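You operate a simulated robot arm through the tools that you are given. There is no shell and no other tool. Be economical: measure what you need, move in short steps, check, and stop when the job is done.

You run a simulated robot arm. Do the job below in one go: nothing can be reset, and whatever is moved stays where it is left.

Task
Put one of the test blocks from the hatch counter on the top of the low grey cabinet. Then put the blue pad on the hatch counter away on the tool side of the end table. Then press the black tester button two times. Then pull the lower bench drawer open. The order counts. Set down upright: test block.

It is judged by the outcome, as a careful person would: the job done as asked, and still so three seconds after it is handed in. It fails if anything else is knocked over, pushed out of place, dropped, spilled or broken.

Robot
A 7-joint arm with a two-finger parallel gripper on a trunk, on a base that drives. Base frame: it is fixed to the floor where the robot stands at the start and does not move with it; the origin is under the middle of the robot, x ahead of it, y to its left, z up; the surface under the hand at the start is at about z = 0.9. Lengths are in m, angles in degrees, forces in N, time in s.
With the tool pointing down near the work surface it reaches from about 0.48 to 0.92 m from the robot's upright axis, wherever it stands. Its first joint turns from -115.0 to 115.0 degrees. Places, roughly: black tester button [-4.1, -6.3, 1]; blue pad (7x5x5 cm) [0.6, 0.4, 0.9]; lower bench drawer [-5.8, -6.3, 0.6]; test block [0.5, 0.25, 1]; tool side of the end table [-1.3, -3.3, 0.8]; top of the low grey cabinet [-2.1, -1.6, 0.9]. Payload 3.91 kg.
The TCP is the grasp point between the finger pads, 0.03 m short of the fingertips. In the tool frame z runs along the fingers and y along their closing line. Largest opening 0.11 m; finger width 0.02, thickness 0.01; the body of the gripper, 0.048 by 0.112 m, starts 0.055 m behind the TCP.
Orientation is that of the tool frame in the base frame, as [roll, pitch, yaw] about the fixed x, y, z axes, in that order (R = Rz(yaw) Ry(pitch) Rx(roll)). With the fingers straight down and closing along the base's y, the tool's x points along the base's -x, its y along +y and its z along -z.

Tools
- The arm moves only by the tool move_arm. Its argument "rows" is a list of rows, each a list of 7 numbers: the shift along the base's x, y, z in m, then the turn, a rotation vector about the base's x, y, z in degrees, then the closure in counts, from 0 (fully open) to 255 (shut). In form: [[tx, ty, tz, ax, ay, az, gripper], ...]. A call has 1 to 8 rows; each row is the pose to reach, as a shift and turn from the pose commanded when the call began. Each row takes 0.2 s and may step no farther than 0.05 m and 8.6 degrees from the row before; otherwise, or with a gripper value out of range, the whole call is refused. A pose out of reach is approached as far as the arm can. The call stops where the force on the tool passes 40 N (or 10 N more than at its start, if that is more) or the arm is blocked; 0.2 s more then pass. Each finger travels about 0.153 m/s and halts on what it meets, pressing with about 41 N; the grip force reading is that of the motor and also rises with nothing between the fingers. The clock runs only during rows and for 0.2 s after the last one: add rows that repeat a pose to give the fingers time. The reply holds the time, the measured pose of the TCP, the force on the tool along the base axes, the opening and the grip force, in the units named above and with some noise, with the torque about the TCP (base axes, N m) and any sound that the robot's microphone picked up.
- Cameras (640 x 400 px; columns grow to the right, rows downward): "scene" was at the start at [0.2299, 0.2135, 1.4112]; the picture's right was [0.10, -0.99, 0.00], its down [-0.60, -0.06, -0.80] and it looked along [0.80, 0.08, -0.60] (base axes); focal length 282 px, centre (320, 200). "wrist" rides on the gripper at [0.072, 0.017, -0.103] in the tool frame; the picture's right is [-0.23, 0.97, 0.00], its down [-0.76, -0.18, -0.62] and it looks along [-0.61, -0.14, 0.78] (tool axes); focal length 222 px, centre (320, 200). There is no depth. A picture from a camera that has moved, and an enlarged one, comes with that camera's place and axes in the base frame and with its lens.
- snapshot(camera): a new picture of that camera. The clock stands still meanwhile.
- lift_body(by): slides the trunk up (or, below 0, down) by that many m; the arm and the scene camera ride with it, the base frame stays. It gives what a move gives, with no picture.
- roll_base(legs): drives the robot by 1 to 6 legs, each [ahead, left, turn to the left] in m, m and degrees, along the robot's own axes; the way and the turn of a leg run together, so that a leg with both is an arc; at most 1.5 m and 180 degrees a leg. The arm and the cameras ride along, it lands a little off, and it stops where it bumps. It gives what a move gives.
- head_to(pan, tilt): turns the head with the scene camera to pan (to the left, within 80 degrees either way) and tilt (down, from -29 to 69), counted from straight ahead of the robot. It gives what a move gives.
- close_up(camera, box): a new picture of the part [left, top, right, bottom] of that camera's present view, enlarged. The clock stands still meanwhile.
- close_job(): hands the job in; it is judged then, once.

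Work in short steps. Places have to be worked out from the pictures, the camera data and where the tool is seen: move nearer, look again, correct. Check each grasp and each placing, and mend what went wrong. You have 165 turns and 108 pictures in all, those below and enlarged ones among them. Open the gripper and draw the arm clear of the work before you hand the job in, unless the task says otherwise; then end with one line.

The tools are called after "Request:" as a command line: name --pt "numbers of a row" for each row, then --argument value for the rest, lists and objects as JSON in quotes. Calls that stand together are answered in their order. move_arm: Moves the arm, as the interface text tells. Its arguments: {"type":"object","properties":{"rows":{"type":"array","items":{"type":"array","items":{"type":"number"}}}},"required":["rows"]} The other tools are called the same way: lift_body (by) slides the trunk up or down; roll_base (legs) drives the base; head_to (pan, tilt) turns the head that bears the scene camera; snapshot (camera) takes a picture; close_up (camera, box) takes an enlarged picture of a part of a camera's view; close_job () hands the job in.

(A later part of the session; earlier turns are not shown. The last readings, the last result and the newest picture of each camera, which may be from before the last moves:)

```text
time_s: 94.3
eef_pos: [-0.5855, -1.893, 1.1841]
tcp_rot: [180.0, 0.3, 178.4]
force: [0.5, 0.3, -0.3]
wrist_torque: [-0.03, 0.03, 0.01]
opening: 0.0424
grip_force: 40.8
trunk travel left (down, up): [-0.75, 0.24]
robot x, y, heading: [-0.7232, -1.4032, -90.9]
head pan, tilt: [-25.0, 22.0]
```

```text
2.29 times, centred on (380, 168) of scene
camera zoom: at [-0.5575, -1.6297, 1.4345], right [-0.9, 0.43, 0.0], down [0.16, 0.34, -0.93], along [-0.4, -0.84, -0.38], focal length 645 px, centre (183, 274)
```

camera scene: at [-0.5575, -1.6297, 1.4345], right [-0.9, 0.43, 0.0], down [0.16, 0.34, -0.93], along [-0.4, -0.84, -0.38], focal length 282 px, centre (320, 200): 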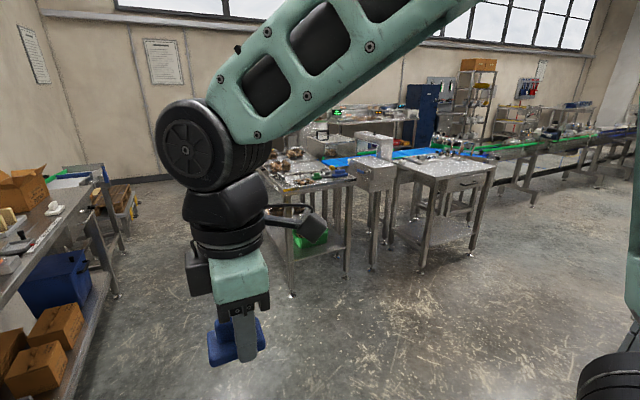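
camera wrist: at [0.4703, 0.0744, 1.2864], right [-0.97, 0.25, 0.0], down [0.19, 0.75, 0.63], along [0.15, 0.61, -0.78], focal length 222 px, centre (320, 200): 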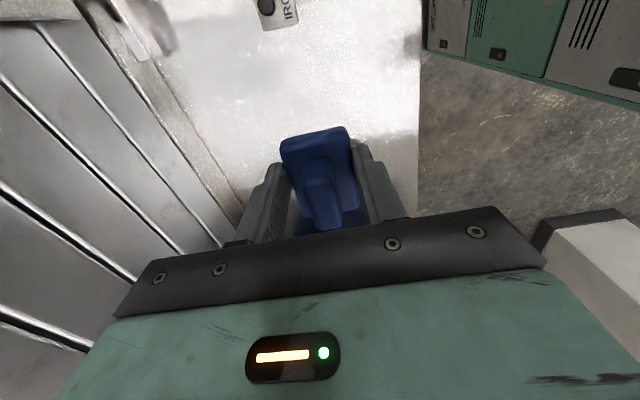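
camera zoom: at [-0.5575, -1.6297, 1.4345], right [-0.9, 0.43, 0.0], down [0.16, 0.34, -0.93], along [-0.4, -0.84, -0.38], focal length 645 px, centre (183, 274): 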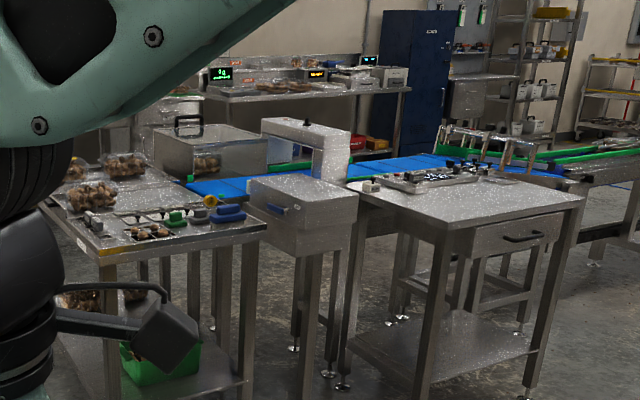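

The end table is at x≈-1.66…-1.08 with its near edge at y≈-3.28. Tools and coloured pads lie along the near edge and food trays sit behind. I'll drive closer and look down on it.

Request:
roll_base --legs '[[1.1, -0.6, 0.5]]'

Request:
head_to --pan -10 --tilt 35

Request:
snapshot --camera "scene"

Request:
snapshot --camera "wrist"

```text
time_s: 100.6
eef_pos: [-1.1973, -2.9834, 1.1829]
tcp_rot: [180.0, 0.4, 178.3]
force: [-0.3, 0.2, 0.2]
wrist_torque: [0.06, 0.03, 0.01]
opening: 0.0429
grip_force: 40.7
trunk travel left (down, up): [-0.75, 0.24]
robot x, y, heading: [-1.3359, -2.4945, -90.4]
head pan, tilt: [-25.0, 22.0]
```

```text
time_s: 101.3
eef_pos: [-1.1963, -2.9844, 1.1844]
tcp_rot: [180.0, 0.3, 178.3]
force: [-0.4, -0.6, -0.4]
wrist_torque: [-0.01, -0.02, 0.01]
opening: 0.0428
grip_force: 41.1
trunk travel left (down, up): [-0.75, 0.24]
robot x, y, heading: [-1.3331, -2.4908, -90.7]
head pan, tilt: [-10.0, 35.0]
```

```text
72 pictures are left
camera scene: at [-1.1454, -2.7236, 1.414], right [-0.98, 0.19, 0.0], down [0.11, 0.56, -0.82], along [-0.15, -0.81, -0.57], focal length 282 px, centre (320, 200)
```

scene: 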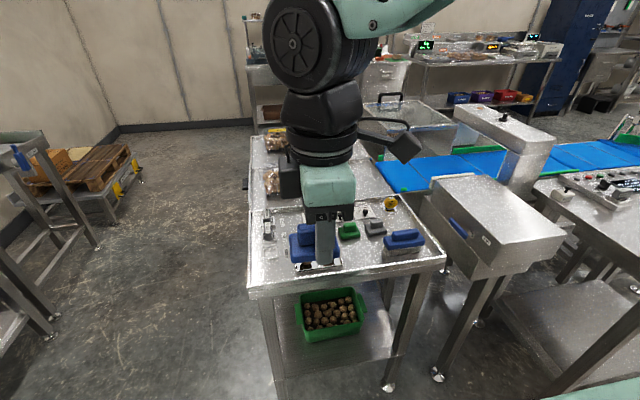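

```text
71 pictures are left
camera wrist: at [-1.2687, -2.9654, 1.2865], right [0.26, 0.97, 0.0], down [0.75, -0.2, 0.63], along [0.61, -0.16, -0.78], focal length 222 px, centre (320, 200)
```

wrist: 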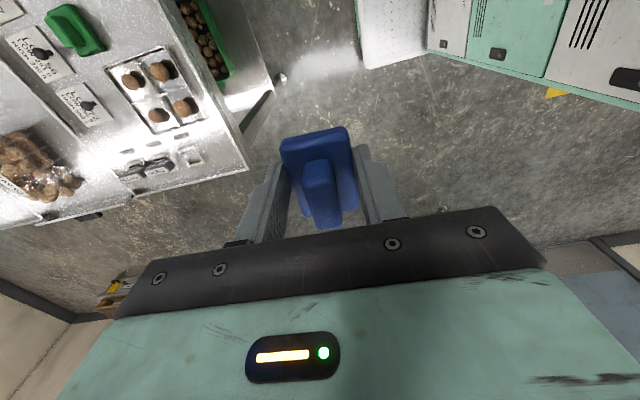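

The hand hides the table. I'll move it aside (+x, up) and take clear pictures.

Request:
move_arm --pt "0.05 0 0.0 0 0 0 255" --pt "0.1 0 0.0 0 0 0 255" --pt "0.15 0.0 0.0 0 0 0 255" --pt "0.2 0.02 0.0 0 0 0 255" --pt "0.24 0.04 0.0 0 0 0 255"

Request:
head_to --pan -10 --tilt 45

Request:
close_up --camera "scene" --box '[220, 40, 500, 240]'

Request:
snapshot --camera "scene"

```text
refused: row 4 steps farther than a row can; nothing moved
```

```text
time_s: 102.1
eef_pos: [-1.1961, -2.9835, 1.1838]
tcp_rot: [180.0, 0.5, 178.3]
force: [-0.1, -0.5, -0.5]
wrist_torque: [0.0, -0.02, 0.02]
opening: 0.0429
grip_force: 41.1
trunk travel left (down, up): [-0.75, 0.24]
robot x, y, heading: [-1.3302, -2.4899, -90.7]
head pan, tilt: [-10.0, 45.0]
```

```text
2.00 times, centred on (360, 140) of scene
camera zoom: at [-1.1441, -2.717, 1.3992], right [-0.98, 0.19, 0.0], down [0.13, 0.69, -0.71], along [-0.13, -0.7, -0.71], focal length 565 px, centre (240, 320)
```

zoom: 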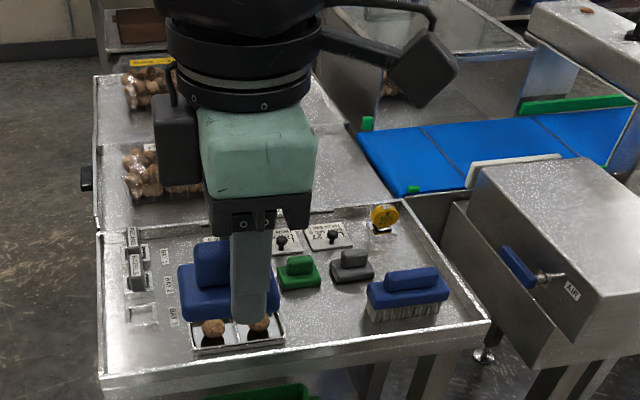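

```text
69 pictures are left
camera scene: at [-1.1441, -2.717, 1.3992], right [-0.98, 0.19, 0.0], down [0.13, 0.69, -0.71], along [-0.13, -0.7, -0.71], focal length 282 px, centre (320, 200)
```

scene: 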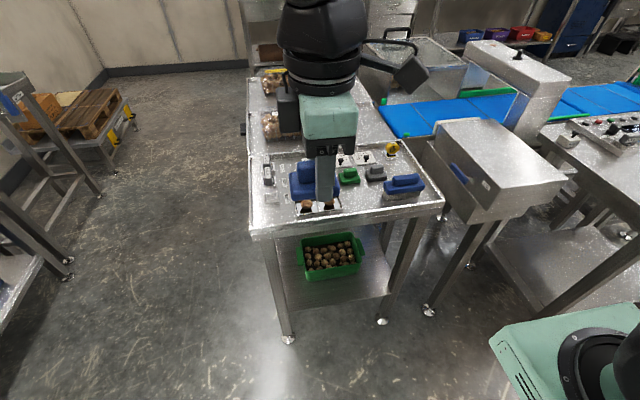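

The near zone of the table, with the green and grey pads and the brush, is the tool side. Moving the hand aside in legal steps.

Request:
move_arm --pt "0.045 0 0.0 0 0 0 255" --pt "0.09 0 0.0 0 0 0 255" --pt "0.135 0.0 0.0 0 0 0 255" --pt "0.18 0.01 0.0 0 0 0 255" --pt "0.22 0.02 0.0 0 0 0 255"

Request:
close_up --camera "scene" --box '[240, 70, 460, 245]'

Request:
snapshot --camera "wrist"

```text
time_s: 103.3
eef_pos: [-0.9767, -2.9639, 1.1844]
tcp_rot: [-180.0, 0.4, 178.2]
force: [-0.4, 0.2, 0.3]
wrist_torque: [0.03, 0.0, 0.01]
opening: 0.0426
grip_force: 41.3
trunk travel left (down, up): [-0.75, 0.24]
robot x, y, heading: [-1.3336, -2.4933, -90.5]
head pan, tilt: [-10.0, 45.0]
```

```text
2.29 times, centred on (350, 158) of scene
camera zoom: at [-1.1447, -2.7171, 1.3993], right [-0.98, 0.19, 0.0], down [0.13, 0.69, -0.71], along [-0.13, -0.69, -0.71], focal length 645 px, centre (251, 297)
```

zoom: 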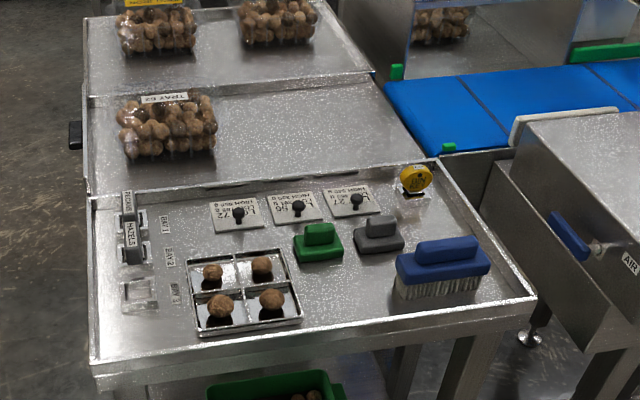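

```text
67 pictures are left
camera wrist: at [-1.0488, -2.9456, 1.2872], right [0.26, 0.97, 0.0], down [0.75, -0.2, 0.63], along [0.61, -0.16, -0.78], focal length 222 px, centre (320, 200)
```

wrist: 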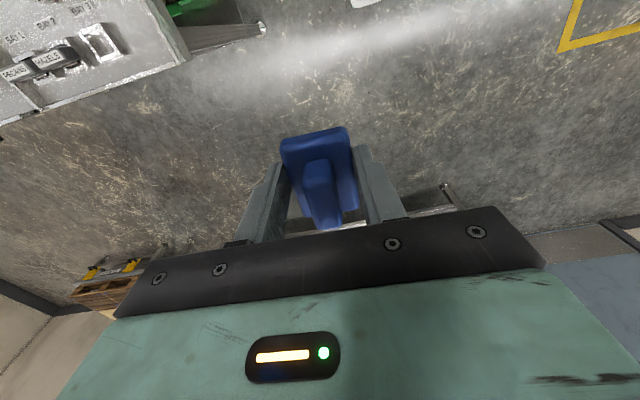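

The tool side (green and grey pads, brush) is on the right. There's a free spot in front of the green and grey pads, between the nut tray and the brush, at about (-1.365, -3.265). I'll move above it at height.

Request:
move_arm --pt "-0.04 -0.025 0 0 0 0 255" --pt "-0.08 -0.05 0 0 0 0 255" --pt "-0.12 -0.075 0 0 0 0 255" --pt "-0.16 -0.1 0 0 0 0 255" --pt "-0.2 -0.125 0 0 0 0 255" --pt "-0.24 -0.15 0 0 0 0 255" --pt "-0.28 -0.175 0 0 0 0 255" --pt "-0.32 -0.2 0 0 0 0 255"

Request:
move_arm --pt "-0.03 -0.03 -0.02 0 0 0 255" --pt "-0.06 -0.06 -0.04 0 0 0 255" --pt "-0.068 -0.101 -0.06 0 0 0 255" --pt "-0.068 -0.101 -0.1 0 0 0 255" --pt "-0.068 -0.101 -0.14 0 0 0 255" --pt "-0.068 -0.101 -0.18 0 0 0 255"

Request:
snapshot --camera "wrist"

Request:
close_up --camera "scene" --box '[240, 70, 460, 245]'

```text
time_s: 105.1
eef_pos: [-1.2975, -3.1634, 1.1834]
tcp_rot: [-180.0, 0.4, 178.4]
force: [1.0, -0.2, 0.0]
wrist_torque: [-0.02, 0.03, -0.03]
opening: 0.0426
grip_force: 41.3
trunk travel left (down, up): [-0.75, 0.24]
robot x, y, heading: [-1.3318, -2.4935, -90.8]
head pan, tilt: [-10.0, 45.0]
```

```text
time_s: 106.5
eef_pos: [-1.3652, -3.265, 1.0038]
tcp_rot: [180.0, 0.4, 178.3]
force: [0.1, 0.2, 0.2]
wrist_torque: [0.0, 0.0, 0.0]
opening: 0.0427
grip_force: 41.1
trunk travel left (down, up): [-0.75, 0.24]
robot x, y, heading: [-1.3333, -2.4914, -90.7]
head pan, tilt: [-10.0, 45.0]
```

```text
66 pictures are left
camera wrist: at [-1.4373, -3.2463, 1.1065], right [0.26, 0.97, 0.0], down [0.75, -0.2, 0.63], along [0.61, -0.16, -0.78], focal length 222 px, centre (320, 200)
```

wrist: 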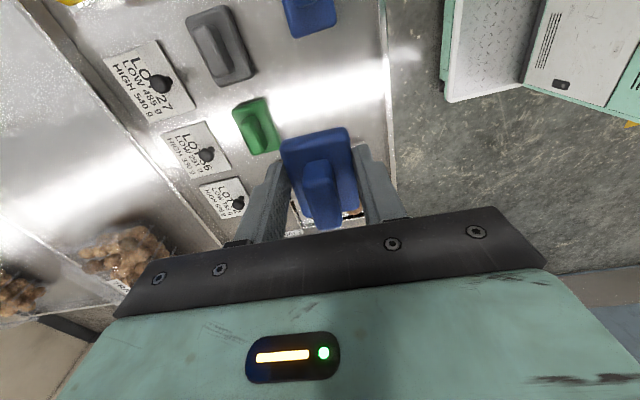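

```text
2.29 times, centred on (350, 158) of scene
camera zoom: at [-1.1441, -2.7167, 1.3993], right [-0.98, 0.19, 0.0], down [0.13, 0.69, -0.71], along [-0.13, -0.69, -0.71], focal length 645 px, centre (251, 297)
```

zoom: 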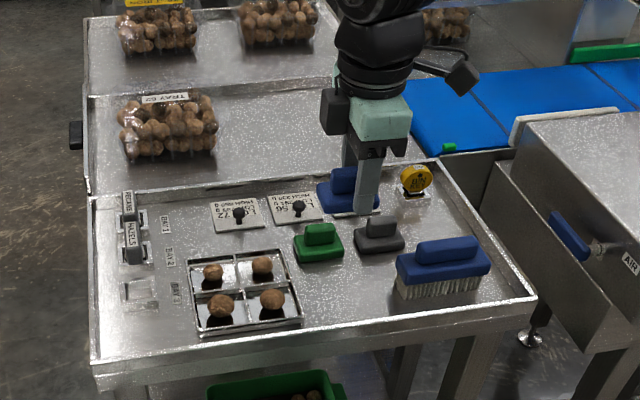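

The spot checks out: green pad's near edge at y≈-3.325, table lip at -3.195, brush end at x≈-1.43. I'll shift y by +6 mm and descend, going slowly near the surface.

Request:
move_arm --pt "0 0.006 -0.04 0 0 0 255" --pt "0 0.006 -0.08 0 0 0 255" --pt "0 0.006 -0.105 0 0 0 255" --pt "0 0.006 -0.115 0 0 0 255"

Request:
snapshot --camera "wrist"

Request:
close_up --camera "scene" --box '[300, 100, 440, 200]'

```text
time_s: 107.5
eef_pos: [-1.3652, -3.2587, 0.8875]
tcp_rot: [-179.9, 0.3, 178.3]
force: [1.9, 0.1, -0.8]
wrist_torque: [-0.01, -0.03, 0.02]
opening: 0.0427
grip_force: 41.0
trunk travel left (down, up): [-0.75, 0.24]
robot x, y, heading: [-1.337, -2.4911, -90.3]
head pan, tilt: [-10.0, 45.0]
```

```text
64 pictures are left
camera wrist: at [-1.4369, -3.2401, 0.9909], right [0.26, 0.97, 0.0], down [0.75, -0.2, 0.63], along [0.61, -0.16, -0.78], focal length 222 px, centre (320, 200)
```

wrist: 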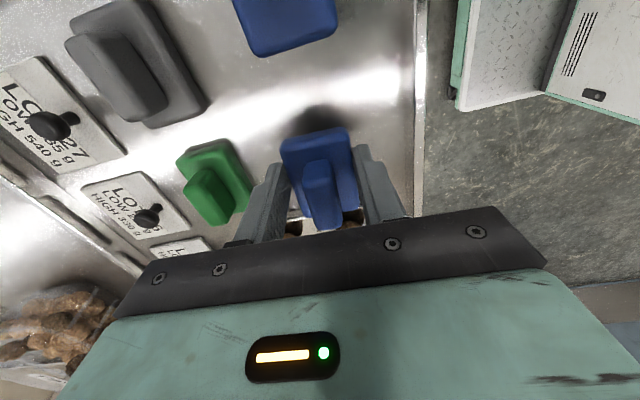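

```text
4.00 times, centred on (370, 150) of scene
camera zoom: at [-1.1441, -2.7169, 1.3992], right [-0.98, 0.19, 0.0], down [0.13, 0.69, -0.71], along [-0.13, -0.69, -0.71], focal length 1129 px, centre (120, 400)
```

zoom: 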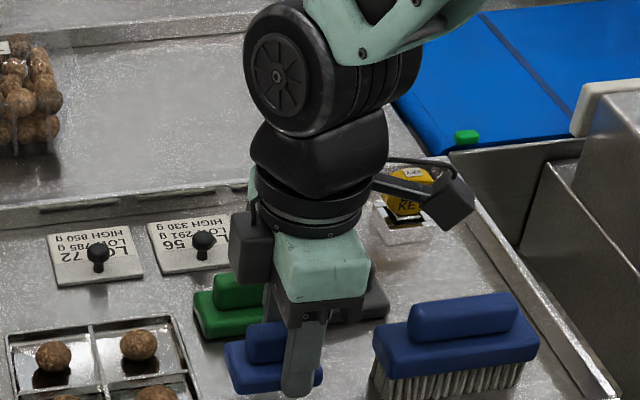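

Clear on all sides. I'll lower in small steps until contact.

Request:
move_arm --pt "0 0 -0.008 0 0 0 255" --pt "0 0 -0.014 0 0 0 255" --pt "0 0 -0.018 0 0 0 255" --pt "0 0 -0.021 0 0 0 255" --pt "0 0 -0.024 0 0 0 255" --pt "0 0 -0.027 0 0 0 255" --pt "0 0 -0.03 0 0 0 255" --pt "0 0 -0.033 0 0 0 255"

```text
time_s: 109.2
eef_pos: [-1.3645, -3.2612, 0.8628]
tcp_rot: [-179.5, 0.4, 178.4]
force: [-0.3, 3.6, 20.0]
wrist_torque: [0.25, -0.01, 0.07]
opening: 0.0429
grip_force: 40.7
trunk travel left (down, up): [-0.75, 0.24]
robot x, y, heading: [-1.3295, -2.4933, -90.5]
head pan, tilt: [-10.0, 45.0]
stopped in row 8: the force on the tool passed its limit at 41 N (the readings are from after the stop); the commanded pose is now the measured one
```

Contact, so the pad rests on the table. I'll open part-way (about 7 cm) and rise.

Request:
move_arm --pt "0 0 0.001 0 0 0 150" --pt "0 0 0.001 0 0 0 95" --pt "0 0 0.001 0 0 0 95" --pt "0 0 0.02 0 0 0 95" --pt "0 0 0.05 0 0 0 95" --pt "0 0 0.095 0 0 0 95" --pt "0 0 0.14 0 0 0 95" --pt "0 0 0.18 0 0 0 95"

Request:
close_up --camera "scene" --box '[240, 70, 460, 245]'

```text
time_s: 111.0
eef_pos: [-1.3653, -3.2594, 1.0395]
tcp_rot: [-179.7, 0.4, 178.3]
force: [0.3, -0.1, -0.4]
wrist_torque: [0.03, -0.03, -0.02]
opening: 0.0691
grip_force: 0.0
trunk travel left (down, up): [-0.75, 0.24]
robot x, y, heading: [-1.3361, -2.4908, -90.9]
head pan, tilt: [-10.0, 45.0]
```

```text
2.29 times, centred on (350, 158) of scene
camera zoom: at [-1.1442, -2.7173, 1.3991], right [-0.98, 0.19, 0.0], down [0.13, 0.69, -0.71], along [-0.13, -0.69, -0.71], focal length 645 px, centre (251, 297)
```

zoom: 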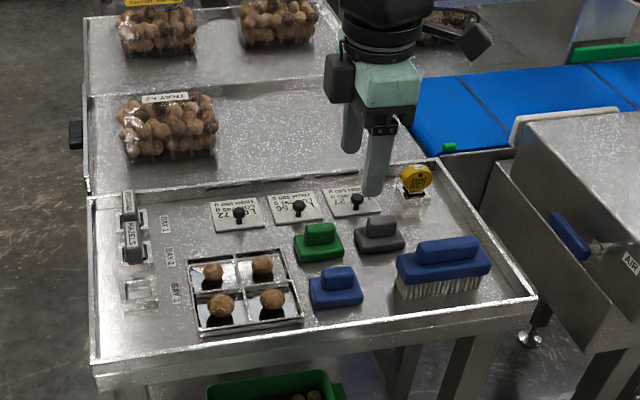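

The pad is in place among the tools. I'll raise and retract the arm, then look for the way to the tester at (-4.1, -6.3).

Request:
move_arm --pt "0 0.02 0.045 0 0 0 95" --pt "0 0.04 0.085 0 0 0 95" --pt "0 0.07 0.12 0 0 0 95" --pt "0 0.11 0.14 0 0 0 150" --pt "0 0.155 0.14 0 0 0 200" --pt "0 0.2 0.14 0 0 0 255" --pt "0 0.245 0.14 0 0 0 255" --pt "0 0.28 0.14 0 0 0 255"

Request:
head_to --pan 25 --tilt 18

Request:
snapshot --camera "scene"

Request:
head_to --pan -45 --tilt 18

Request:
snapshot --camera "scene"

```text
time_s: 112.8
eef_pos: [-1.3651, -2.9806, 1.1816]
tcp_rot: [-179.9, 0.4, 178.3]
force: [1.2, 0.0, 0.1]
wrist_torque: [0.04, 0.03, 0.02]
opening: 0.0
grip_force: 37.4
trunk travel left (down, up): [-0.75, 0.24]
robot x, y, heading: [-1.3342, -2.4932, -90.5]
head pan, tilt: [-10.0, 45.0]
```

```text
time_s: 113.8
eef_pos: [-1.3642, -2.9812, 1.1809]
tcp_rot: [-179.8, 0.3, 178.3]
force: [-0.2, 0.1, -0.3]
wrist_torque: [0.02, 0.03, -0.03]
opening: 0.0
grip_force: 38.0
trunk travel left (down, up): [-0.75, 0.24]
robot x, y, heading: [-1.3357, -2.4908, -90.5]
head pan, tilt: [25.0, 18.0]
```

```text
61 pictures are left
camera scene: at [-1.0908, -2.7221, 1.441], right [-0.91, -0.41, 0.0], down [-0.13, 0.28, -0.95], along [0.39, -0.87, -0.31], focal length 282 px, centre (320, 200)
```

scene: 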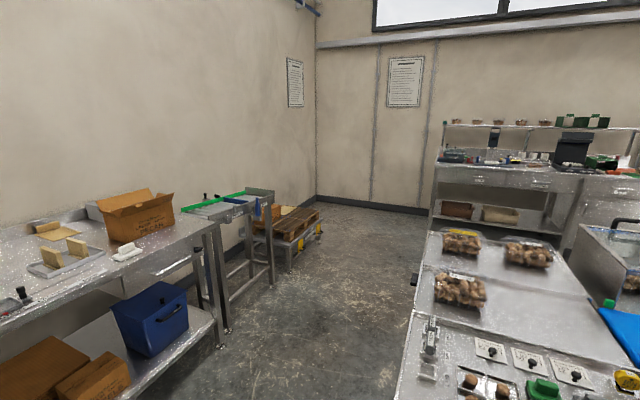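

```text
time_s: 115.2
eef_pos: [-1.365, -2.9815, 1.1807]
tcp_rot: [-179.8, 0.3, 178.3]
force: [-0.1, -0.8, -0.2]
wrist_torque: [0.02, -0.01, -0.01]
opening: 0.0001
grip_force: 37.7
trunk travel left (down, up): [-0.75, 0.24]
robot x, y, heading: [-1.3319, -2.4956, -90.8]
head pan, tilt: [-45.0, 18.0]
```

```text
60 pictures are left
camera scene: at [-1.1958, -2.7022, 1.4411], right [-0.7, 0.72, 0.0], down [0.22, 0.22, -0.95], along [-0.68, -0.66, -0.31], focal length 282 px, centre (320, 200)
```

scene: 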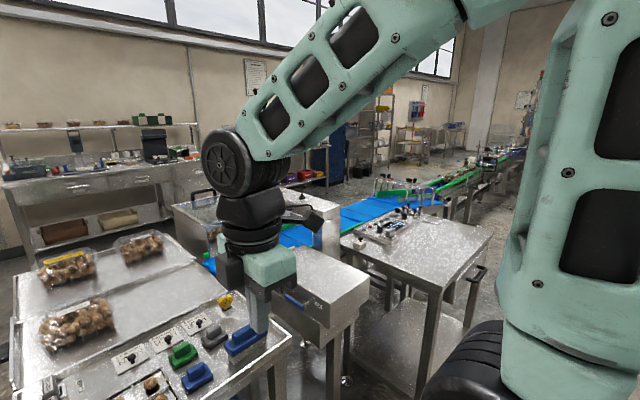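

There's an aisle about 1 m wide between the end table (x<-1.08) and the wall tables (x>0). I'll go left to x≈-0.53, then ahead to y≈-4.2, and look along the south bench.

Request:
roll_base --legs '[[0, 0.8, 0.6], [1.45, 0, 0]]'

Request:
head_to --pan -50 --tilt 22

Request:
snapshot --camera "scene"

Request:
head_to --pan 0 --tilt 25

Request:
snapshot --camera "scene"

```text
time_s: 126.4
eef_pos: [-0.5257, -4.4473, 1.1807]
tcp_rot: [-179.7, 0.4, -179.6]
force: [0.5, 0.1, 0.1]
wrist_torque: [0.0, -0.03, 0.01]
opening: 0.0003
grip_force: 37.6
trunk travel left (down, up): [-0.75, 0.24]
robot x, y, heading: [-0.5131, -3.9581, -88.6]
head pan, tilt: [-45.0, 18.0]
```

```text
time_s: 127.0
eef_pos: [-0.5265, -4.4481, 1.1815]
tcp_rot: [-179.8, 0.5, -179.6]
force: [-0.7, -1.1, 0.3]
wrist_torque: [0.0, -0.02, -0.02]
opening: 0.0003
grip_force: 37.7
trunk travel left (down, up): [-0.75, 0.24]
robot x, y, heading: [-0.5158, -3.9581, -88.7]
head pan, tilt: [-50.0, 22.0]
```

```text
59 pictures are left
camera scene: at [-0.3731, -4.1563, 1.4346], right [-0.66, 0.75, 0.0], down [0.28, 0.25, -0.93], along [-0.7, -0.61, -0.37], focal length 282 px, centre (320, 200)
```

scene: 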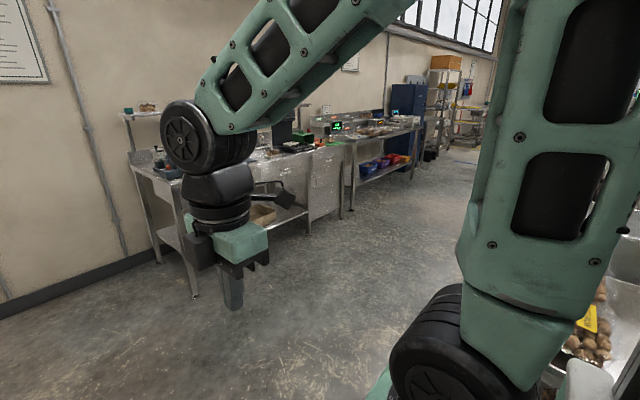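

```text
time_s: 128.2
eef_pos: [-0.5268, -4.447, 1.1812]
tcp_rot: [-179.8, 0.4, -179.6]
force: [-0.1, 0.6, 0.0]
wrist_torque: [-0.03, 0.0, 0.0]
opening: 0.0
grip_force: 38.1
trunk travel left (down, up): [-0.75, 0.24]
robot x, y, heading: [-0.5139, -3.9564, -88.5]
head pan, tilt: [0.0, 25.0]
```

```text
58 pictures are left
camera scene: at [-0.3013, -4.1869, 1.4298], right [-1.0, -0.02, 0.0], down [-0.01, 0.42, -0.91], along [0.02, -0.91, -0.42], focal length 282 px, centre (320, 200)
```

scene: 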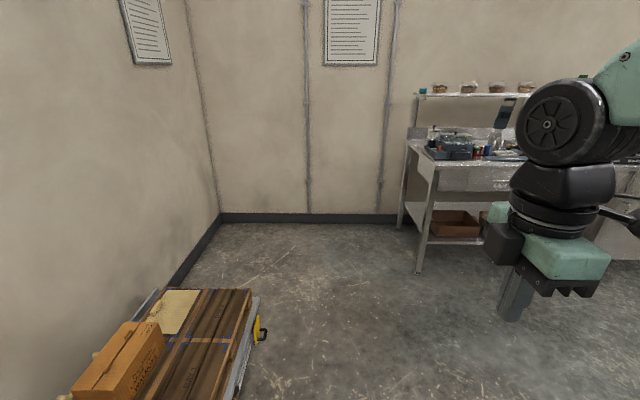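

The bench front is at y≈-5.95. I'll go ahead to y≈-5.1, turn right to face west, and look down the aisle.

Request:
roll_base --legs '[[1.15, 0, 0], [0, 0, -91.4]]'

Request:
head_to --pan 10 --tilt 20

Request:
snapshot --camera "scene"

```text
time_s: 137.9
eef_pos: [-0.9749, -5.077, 1.1801]
tcp_rot: [-179.7, 0.4, 89.0]
force: [-0.1, 0.7, -0.3]
wrist_torque: [0.0, -0.03, 0.02]
opening: 0.0
grip_force: 37.7
trunk travel left (down, up): [-0.75, 0.24]
robot x, y, heading: [-0.4841, -5.099, -180.1]
head pan, tilt: [0.0, 25.0]
```

```text
time_s: 138.7
eef_pos: [-0.9742, -5.0774, 1.1822]
tcp_rot: [-179.9, 0.3, 89.1]
force: [1.1, 0.3, -0.6]
wrist_torque: [0.0, -0.01, -0.01]
opening: 0.0
grip_force: 37.7
trunk travel left (down, up): [-0.75, 0.24]
robot x, y, heading: [-0.485, -5.1021, -179.8]
head pan, tilt: [10.0, 20.0]
```

```text
57 pictures are left
camera scene: at [-0.7183, -5.3234, 1.4378], right [-0.17, 0.98, 0.0], down [0.34, 0.06, -0.94], along [-0.93, -0.16, -0.34], focal length 282 px, centre (320, 200)
```

scene: 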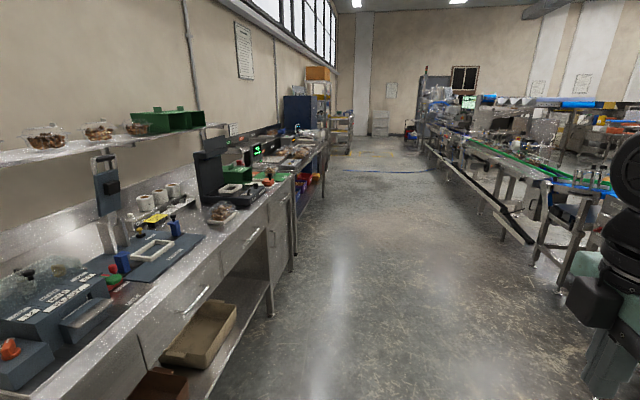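

The aisle is clear and wide. I'll drive west to about x=-3.6 and look at the bench there.

Request:
roll_base --legs '[[1.5, 0, 0], [1.5, 0, 0]]'

Request:
head_to --pan 50 --tilt 22

Request:
snapshot --camera "scene"

```text
time_s: 153.1
eef_pos: [-3.9778, -5.1091, 1.1806]
tcp_rot: [-179.8, 0.4, 89.6]
force: [0.6, -0.1, 0.1]
wrist_torque: [-0.02, -0.02, 0.0]
opening: 0.0001
grip_force: 37.8
trunk travel left (down, up): [-0.75, 0.24]
robot x, y, heading: [-3.4881, -5.1276, -179.2]
head pan, tilt: [10.0, 20.0]
```

```text
time_s: 154.2
eef_pos: [-3.9774, -5.1077, 1.1818]
tcp_rot: [-179.8, 0.3, 89.6]
force: [0.8, 0.4, -0.3]
wrist_torque: [-0.02, 0.02, 0.0]
opening: 0.0
grip_force: 37.5
trunk travel left (down, up): [-0.75, 0.24]
robot x, y, heading: [-3.4909, -5.1333, -179.0]
head pan, tilt: [50.0, 22.0]
```

```text
56 pictures are left
camera scene: at [-3.6871, -5.4071, 1.4346], right [-0.77, 0.64, 0.0], down [0.24, 0.29, -0.93], along [-0.59, -0.72, -0.37], focal length 282 px, centre (320, 200)
```

scene: 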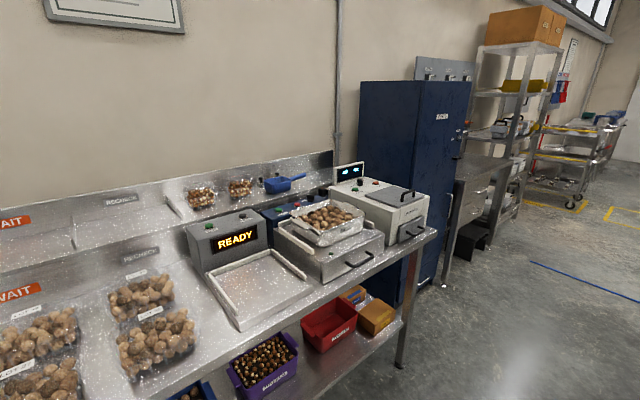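

I see a device with a READY display, a white machine, then a blue cabinet and a drawer bench beyond. I'll zoom in.

Request:
close_up --camera "scene" --box '[180, 150, 440, 312]'

Request:
close_up --camera "scene" --box '[420, 130, 540, 300]'

```text
2.46 times, centred on (310, 231) of scene
camera zoom: at [-3.6871, -5.4071, 1.4346], right [-0.77, 0.64, 0.0], down [0.24, 0.29, -0.93], along [-0.59, -0.72, -0.37], focal length 695 px, centre (345, 124)
```

zoom: 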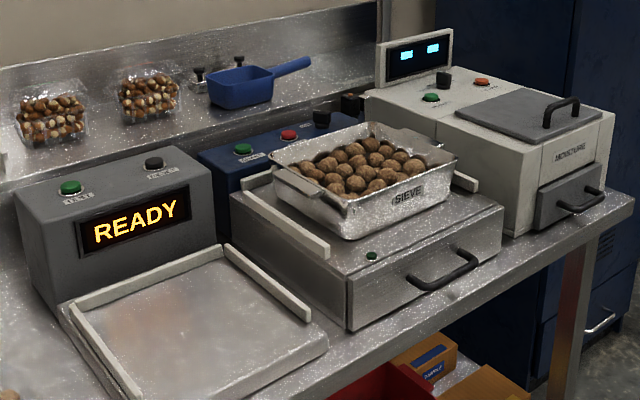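

```text
2.35 times, centred on (480, 215) of scene
camera zoom: at [-3.6871, -5.4071, 1.4346], right [-0.77, 0.64, 0.0], down [0.24, 0.29, -0.93], along [-0.59, -0.72, -0.37], focal length 664 px, centre (-56, 165)
```

zoom: 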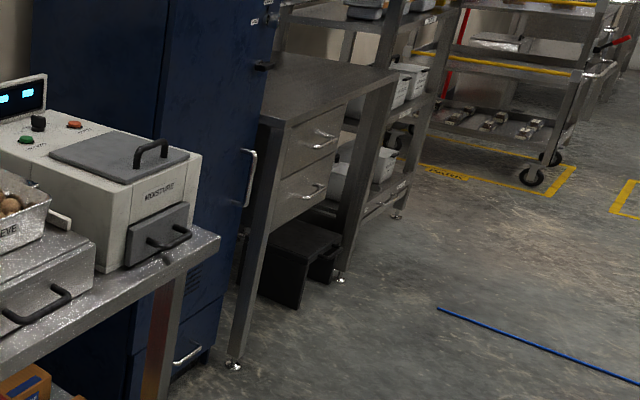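

The black button on the READY box is at about (-4.06, -6.31, 1.0), matching the given place. I'll position the robot in front at x≈-4.06, y≈-5.49, facing the bench.

Request:
roll_base --legs '[[0.57, 0, 0], [0, 0, 89.2], [0.35, 0, 0]]'

Request:
head_to --pan 0 --tilt 32

Request:
snapshot --camera "scene"

Request:
snapshot --camera "wrist"

```text
time_s: 163.1
eef_pos: [-4.0904, -5.9686, 1.1803]
tcp_rot: [-179.8, 0.4, 178.9]
force: [-0.8, 0.0, -0.7]
wrist_torque: [0.01, -0.01, 0.0]
opening: 0.0
grip_force: 37.9
trunk travel left (down, up): [-0.75, 0.24]
robot x, y, heading: [-4.0625, -5.4827, -90.1]
head pan, tilt: [50.0, 22.0]
```

```text
time_s: 164.3
eef_pos: [-4.0901, -5.9699, 1.1819]
tcp_rot: [-179.8, 0.4, 178.7]
force: [-0.2, -0.7, 1.0]
wrist_torque: [-0.01, -0.01, -0.05]
opening: 0.0
grip_force: 37.6
trunk travel left (down, up): [-0.75, 0.24]
robot x, y, heading: [-4.0615, -5.4798, -90.0]
head pan, tilt: [0.0, 32.0]
```

```text
53 pictures are left
camera scene: at [-3.8583, -5.714, 1.4187], right [-1.0, 0.0, 0.0], down [0.0, 0.53, -0.85], along [0.0, -0.85, -0.53], focal length 282 px, centre (320, 200)
```

scene: 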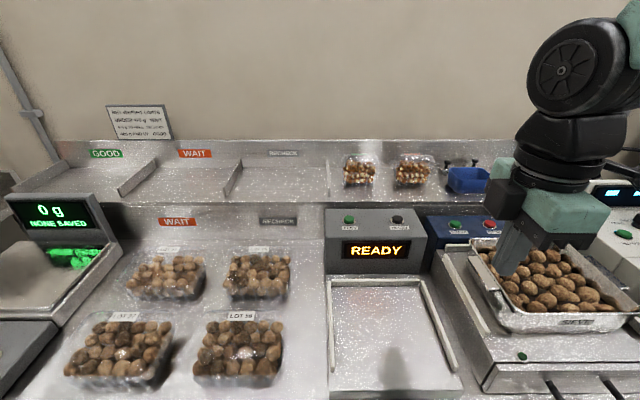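

```text
52 pictures are left
camera wrist: at [-4.1626, -5.9519, 1.2836], right [0.25, 0.97, 0.0], down [0.75, -0.19, 0.63], along [0.61, -0.16, -0.78], focal length 222 px, centre (320, 200)
```

wrist: 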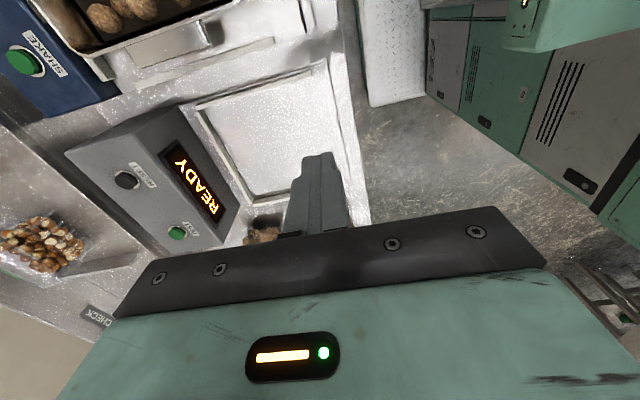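

Request:
close_up --camera "scene" --box '[310, 190, 510, 290]'

Request:
close_up --camera "wrist" --box '[60, 100, 240, 250]'

```text
3.20 times, centred on (410, 240) of scene
camera zoom: at [-3.8583, -5.714, 1.4187], right [-1.0, 0.0, 0.0], down [0.0, 0.53, -0.85], along [0.0, -0.85, -0.53], focal length 904 px, centre (32, 72)
```

zoom: 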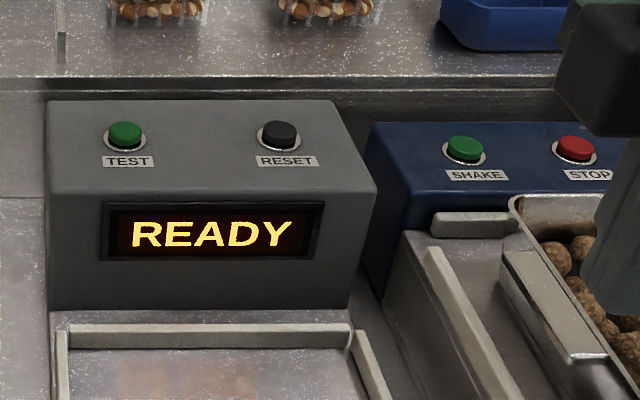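

```text
2.67 times, centred on (150, 175) of wrist
camera zoom: at [-4.1626, -5.9519, 1.2836], right [0.25, 0.97, 0.0], down [0.75, -0.19, 0.63], along [0.61, -0.16, -0.78], focal length 592 px, centre (773, 267)
```

zoom: 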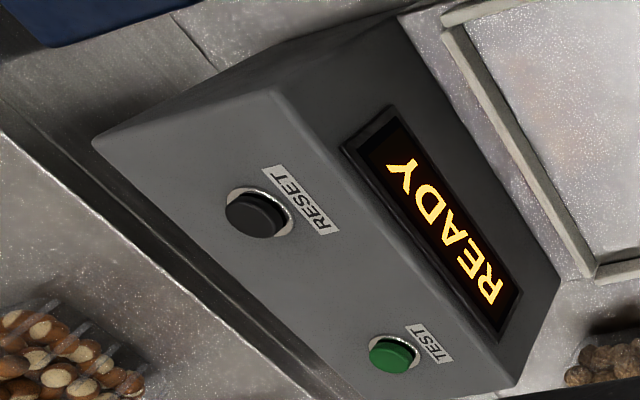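

The black RESET button triangulates to about (-4.052, -6.293, 1.00). I'll go above it with the closed fingers, tips about 5 cm above.

Request:
move_arm --pt "0.006 -0.045 0 0 0 0 255" --pt "0.012 -0.09 0 0 0 0 255" --pt "0.018 -0.135 0 0 0 0 255" --pt "0.024 -0.18 0 0 0 0 255" --pt "0.03 -0.225 0 0 0 0 255" --pt "0.036 -0.27 -0.01 0 0 0 255" --pt "0.038 -0.305 -0.04 0 0 0 255" --pt "0.038 -0.323 -0.08 0 0 0 255"

Request:
snapshot --camera "wrist"

Request:
close_up --camera "scene" --box '[310, 150, 510, 290]'

```text
time_s: 166.1
eef_pos: [-4.0536, -6.2928, 1.1019]
tcp_rot: [-179.7, 0.5, 178.8]
force: [0.0, 1.1, -0.2]
wrist_torque: [-0.02, -0.04, -0.01]
opening: 0.0002
grip_force: 37.3
trunk travel left (down, up): [-0.75, 0.24]
robot x, y, heading: [-4.0646, -5.4818, -90.1]
head pan, tilt: [0.0, 32.0]
```

```text
49 pictures are left
camera wrist: at [-4.1252, -6.2743, 1.2044], right [0.25, 0.97, 0.0], down [0.75, -0.19, 0.63], along [0.61, -0.16, -0.78], focal length 222 px, centre (320, 200)
```

wrist: 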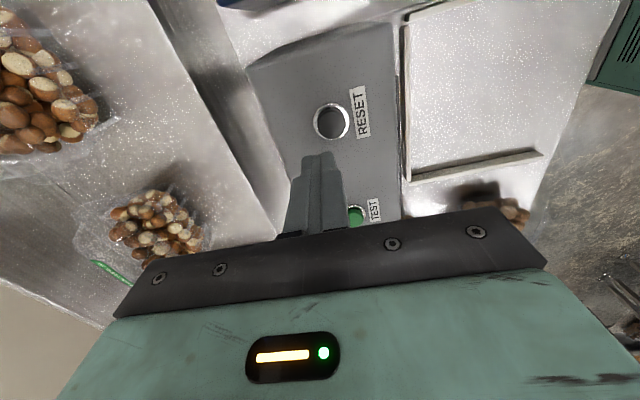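

```text
2.86 times, centred on (410, 220) of scene
camera zoom: at [-3.8584, -5.7135, 1.4188], right [-1.0, 0.0, 0.0], down [0.0, 0.53, -0.85], along [0.0, -0.85, -0.53], focal length 807 px, centre (63, 143)
```

zoom: 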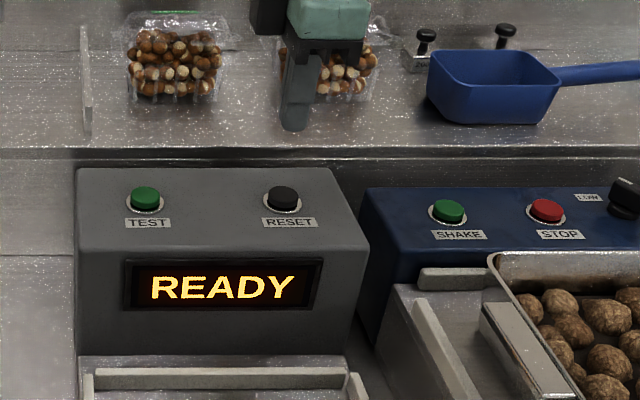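

The wrist view puts the button at about (-4.051, -6.285). I'll shift 6 mm and come down close to it to check.

Request:
move_arm --pt "0.002 0.007 -0.03 0 0 0 255" --pt "0.002 0.007 -0.055 0 0 0 255"

Request:
close_up --camera "scene" --box '[350, 180, 450, 250]'

Request:
close_up --camera "wrist" --box '[240, 80, 400, 240]'

```text
time_s: 166.7
eef_pos: [-4.0519, -6.2851, 1.0465]
tcp_rot: [-179.9, 0.4, 178.9]
force: [-0.4, 0.2, -0.3]
wrist_torque: [-0.01, -0.02, 0.0]
opening: 0.0
grip_force: 37.9
trunk travel left (down, up): [-0.75, 0.24]
robot x, y, heading: [-4.0653, -5.4806, -90.2]
head pan, tilt: [0.0, 32.0]
```

```text
5.71 times, centred on (400, 215) of scene
camera zoom: at [-3.8583, -5.7138, 1.4187], right [-1.0, 0.0, 0.0], down [0.0, 0.53, -0.85], along [0.0, -0.85, -0.53], focal length 1613 px, centre (-137, 114)
```

zoom: 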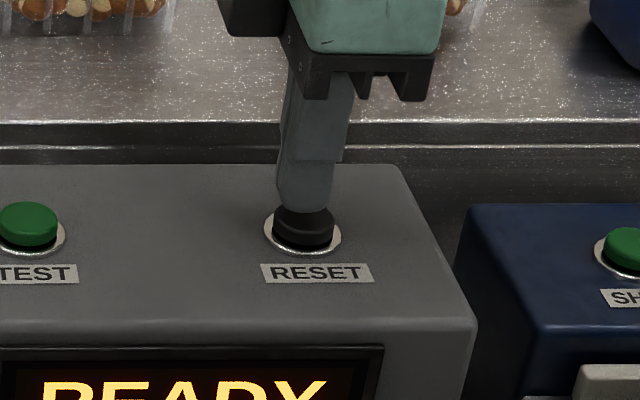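

```text
2.50 times, centred on (320, 160) of wrist
camera zoom: at [-4.123, -6.2674, 1.1482], right [0.25, 0.97, 0.0], down [0.75, -0.19, 0.63], along [0.61, -0.16, -0.78], focal length 555 px, centre (320, 300)
```

zoom: 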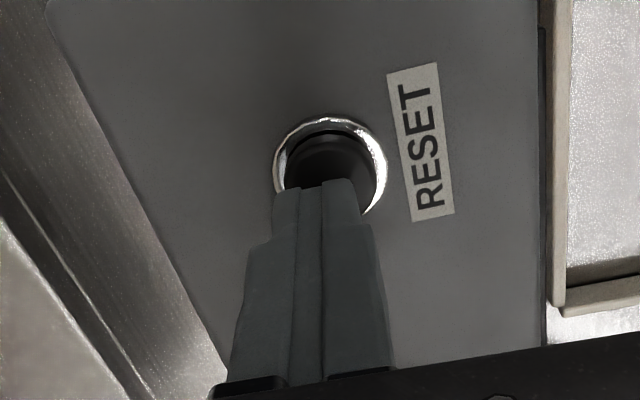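

The tips are right over the RESET button. I'll press it in small steps and then release.

Request:
move_arm --pt "0 0.002 -0.008 0 0 0 255" --pt "0 0.002 -0.012 0 0 0 255" --pt "0 0.002 -0.015 0 0 0 255" --pt "0 0.002 -0.018 0 0 0 255" --pt "0 0.002 -0.021 0 0 0 255"

```text
time_s: 167.9
eef_pos: [-4.0515, -6.2862, 1.0342]
tcp_rot: [-179.1, 0.4, 178.7]
force: [-2.6, 8.3, 24.7]
wrist_torque: [0.42, 0.18, -0.05]
opening: 0.0
grip_force: 37.7
trunk travel left (down, up): [-0.75, 0.24]
robot x, y, heading: [-4.0602, -5.4817, -90.5]
head pan, tilt: [0.0, 32.0]
heard: click
stopped in row 5: the force on the tool passed its limit at 41 N (the readings are from after the stop); the commanded pose is now the measured one
```

One click heard. I'll release fully.

Request:
move_arm --pt "0 0 0.006 0 0 0 255" --pt "0 0 0.014 0 0 0 255" --pt "0 0 0.014 0 0 0 255"

Request:
close_up --camera "scene" --box '[310, 180, 470, 280]'

```text
time_s: 168.8
eef_pos: [-4.0505, -6.2869, 1.0413]
tcp_rot: [-179.6, 0.4, 178.8]
force: [-0.2, -0.4, -0.5]
wrist_torque: [0.01, 0.03, 0.02]
opening: 0.0002
grip_force: 37.4
trunk travel left (down, up): [-0.75, 0.24]
robot x, y, heading: [-4.0634, -5.4812, -90.2]
head pan, tilt: [0.0, 32.0]
```

```text
4.00 times, centred on (390, 230) of scene
camera zoom: at [-3.8583, -5.7141, 1.4184], right [-1.0, 0.0, 0.0], down [0.0, 0.53, -0.85], along [0.0, -0.85, -0.53], focal length 1129 px, centre (40, 80)
```

zoom: 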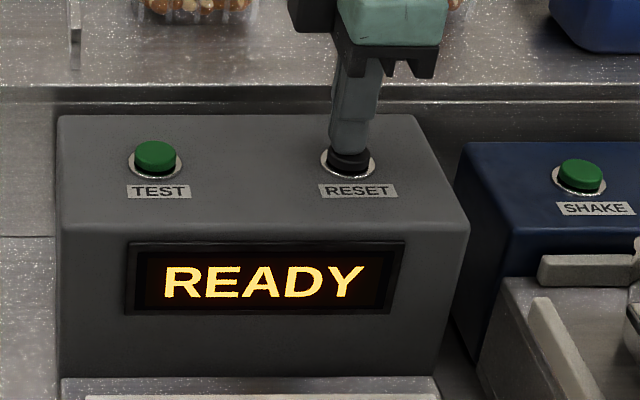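

I'll rise a bit more so the button is certainly free, then press a second time.

Request:
move_arm --pt "0 0 0.012 0 0 0 255" --pt "0 0 0.012 0 0 0 255" --pt "0 0 0.0 0 0 0 255" --pt "0 0 -0.008 0 0 0 255" --pt "0 0 -0.012 0 0 0 255" --pt "0 0 -0.015 0 0 0 255" --pt "0 0 -0.018 0 0 0 255"

```text
time_s: 170.3
eef_pos: [-4.0497, -6.2868, 1.035]
tcp_rot: [-178.7, 0.6, 178.7]
force: [-1.6, 10.0, 25.0]
wrist_torque: [0.46, 0.26, -0.07]
opening: 0.0
grip_force: 37.5
trunk travel left (down, up): [-0.75, 0.24]
robot x, y, heading: [-4.0636, -5.4797, -90.1]
head pan, tilt: [0.0, 32.0]
heard: click
stopped in row 7: the force on the tool passed its limit at 42 N (the readings are from after the stop); the commanded pose is now the measured one
```

Second click heard. I'll rise clear and retract.

Request:
move_arm --pt "0 0 0.03 0 0 0 255" --pt "0 0 0.07 0 0 0 255" --pt "0 0 0.115 0 0 0 255" --pt "-0.003 0.03 0.145 0 0 0 255" --pt "-0.006 0.075 0.15 0 0 0 255" --pt "-0.01 0.12 0.15 0 0 0 255" --pt "-0.015 0.165 0.15 0 0 0 255" --pt "-0.02 0.21 0.15 0 0 0 255"

Request:
move_arm --pt "0 0.045 0 0 0 0 255" --pt "0 0.09 0 0 0 0 255" --pt "0 0.11 0 0 0 0 255"

Request:
close_up --camera "scene" --box '[310, 150, 510, 290]'

```text
time_s: 172.1
eef_pos: [-4.0704, -6.0782, 1.1775]
tcp_rot: [-179.2, 0.5, 178.7]
force: [-0.2, 0.6, 0.1]
wrist_torque: [0.03, 0.0, -0.01]
opening: 0.0
grip_force: 38.0
trunk travel left (down, up): [-0.75, 0.24]
robot x, y, heading: [-4.064, -5.4789, -90.4]
head pan, tilt: [0.0, 32.0]
```

```text
time_s: 172.9
eef_pos: [-4.0703, -5.9669, 1.1785]
tcp_rot: [-179.0, 0.5, 178.8]
force: [0.6, -0.2, 0.2]
wrist_torque: [0.01, 0.01, -0.02]
opening: 0.0
grip_force: 37.7
trunk travel left (down, up): [-0.75, 0.24]
robot x, y, heading: [-4.0628, -5.4825, -90.1]
head pan, tilt: [0.0, 32.0]
```

```text
2.86 times, centred on (410, 220) of scene
camera zoom: at [-3.8584, -5.7143, 1.4186], right [-1.0, 0.0, 0.0], down [0.0, 0.53, -0.85], along [0.0, -0.85, -0.53], focal length 807 px, centre (63, 143)
```

zoom: 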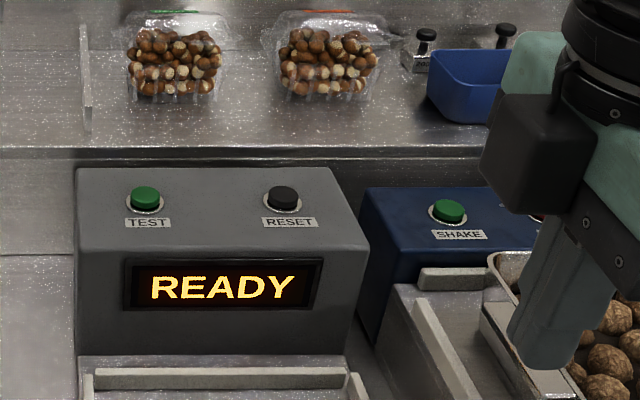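

Both presses are done. Next is the drawer, whose lower handle I put at about (-5.76, -6.1, 0.6). I'll back off and strafe west partway to see it.

Request:
roll_base --legs '[[-0.35, 0, 0], [0, -1.0, 0]]'

Request:
head_to --pan -35 --tilt 38

Request:
snapshot --camera "scene"

```text
time_s: 180.0
eef_pos: [-5.0673, -5.614, 1.1787]
tcp_rot: [-179.1, 0.5, 178.7]
force: [0.0, -0.6, -1.0]
wrist_torque: [0.03, 0.05, 0.03]
opening: 0.0
grip_force: 37.7
trunk travel left (down, up): [-0.75, 0.24]
robot x, y, heading: [-5.0601, -5.128, -90.2]
head pan, tilt: [0.0, 32.0]
```

```text
time_s: 181.0
eef_pos: [-5.0661, -5.6143, 1.1793]
tcp_rot: [-179.2, 0.5, 178.7]
force: [0.2, -0.9, -0.3]
wrist_torque: [0.0, -0.01, -0.01]
opening: 0.0
grip_force: 38.2
trunk travel left (down, up): [-0.75, 0.24]
robot x, y, heading: [-5.0627, -5.128, -90.3]
head pan, tilt: [-35.0, 38.0]
```

```text
43 pictures are left
camera scene: at [-4.9048, -5.3423, 1.4094], right [-0.82, 0.58, 0.0], down [0.36, 0.5, -0.79], along [-0.45, -0.64, -0.62], focal length 282 px, centre (320, 200)
```

scene: 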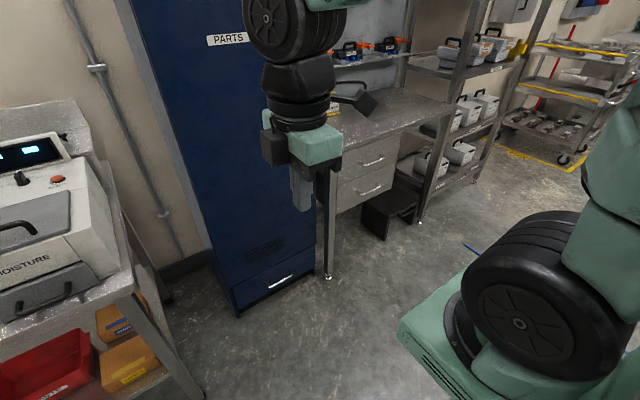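

Triangulating over two views puts the lower handle at about (-5.77, -6.12, 0.59). I'll drive in front of it at about (-5.77, -5.3) and lower the trunk 0.4 m.

Request:
roll_base --legs '[[0, -0.71, 0], [0.12, 0, 0]]'

Request:
lift_body --by -0.4

Request:
head_to --pan 10 --tilt 30

Request:
snapshot --camera "scene"

```text
time_s: 185.7
eef_pos: [-5.7761, -5.7309, 1.1781]
tcp_rot: [-179.1, 0.5, 178.4]
force: [0.5, -0.3, 0.5]
wrist_torque: [0.0, 0.0, -0.01]
opening: 0.0
grip_force: 38.2
trunk travel left (down, up): [-0.75, 0.24]
robot x, y, heading: [-5.7648, -5.2455, -90.5]
head pan, tilt: [-35.0, 38.0]
```

```text
time_s: 189.5
eef_pos: [-5.7749, -5.7303, 0.7778]
tcp_rot: [-179.1, 0.5, 178.4]
force: [-0.8, 0.1, 0.6]
wrist_torque: [-0.01, -0.01, 0.01]
opening: 0.0
grip_force: 37.4
trunk travel left (down, up): [-0.35, 0.64]
robot x, y, heading: [-5.7692, -5.2457, -90.8]
head pan, tilt: [-35.0, 38.0]
```

```text
time_s: 190.7
eef_pos: [-5.7755, -5.7316, 0.7776]
tcp_rot: [-179.1, 0.5, 178.4]
force: [-0.2, -0.7, 1.0]
wrist_torque: [-0.04, 0.0, 0.01]
opening: 0.0001
grip_force: 38.2
trunk travel left (down, up): [-0.35, 0.64]
robot x, y, heading: [-5.7638, -5.2461, -90.7]
head pan, tilt: [10.0, 30.0]
```

```text
42 pictures are left
camera scene: at [-5.5466, -5.4787, 1.0218], right [-0.99, -0.16, 0.0], down [-0.08, 0.49, -0.87], along [0.14, -0.85, -0.5], focal length 282 px, centre (320, 200)
```

scene: 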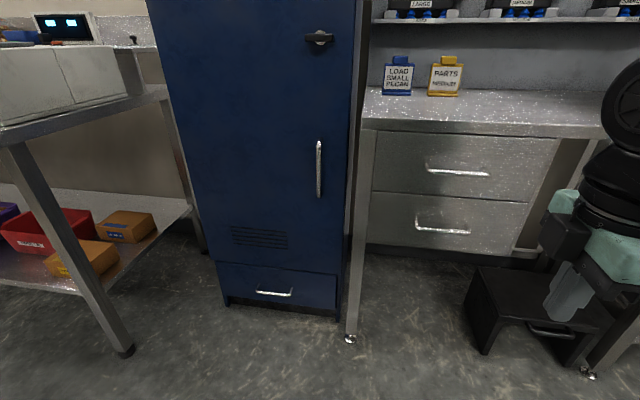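

The handle is again placed at about (-5.766, -6.12, 0.586). I'll zoom in on its shape.

Request:
close_up --camera "scene" --box '[360, 120, 560, 260]'

```text
2.86 times, centred on (460, 190) of scene
camera zoom: at [-5.5466, -5.4787, 1.0218], right [-0.99, -0.16, 0.0], down [-0.08, 0.49, -0.87], along [0.14, -0.85, -0.5], focal length 807 px, centre (-80, 229)
```

zoom: 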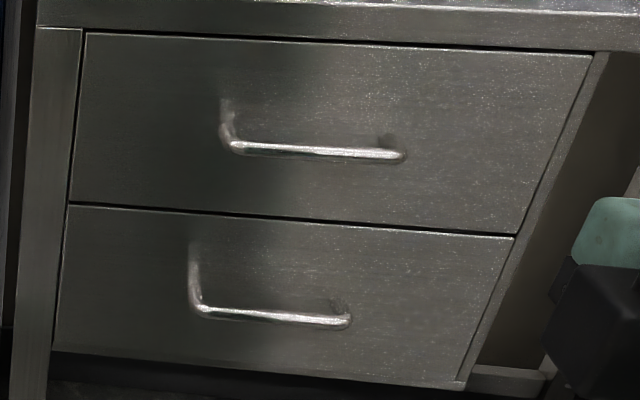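

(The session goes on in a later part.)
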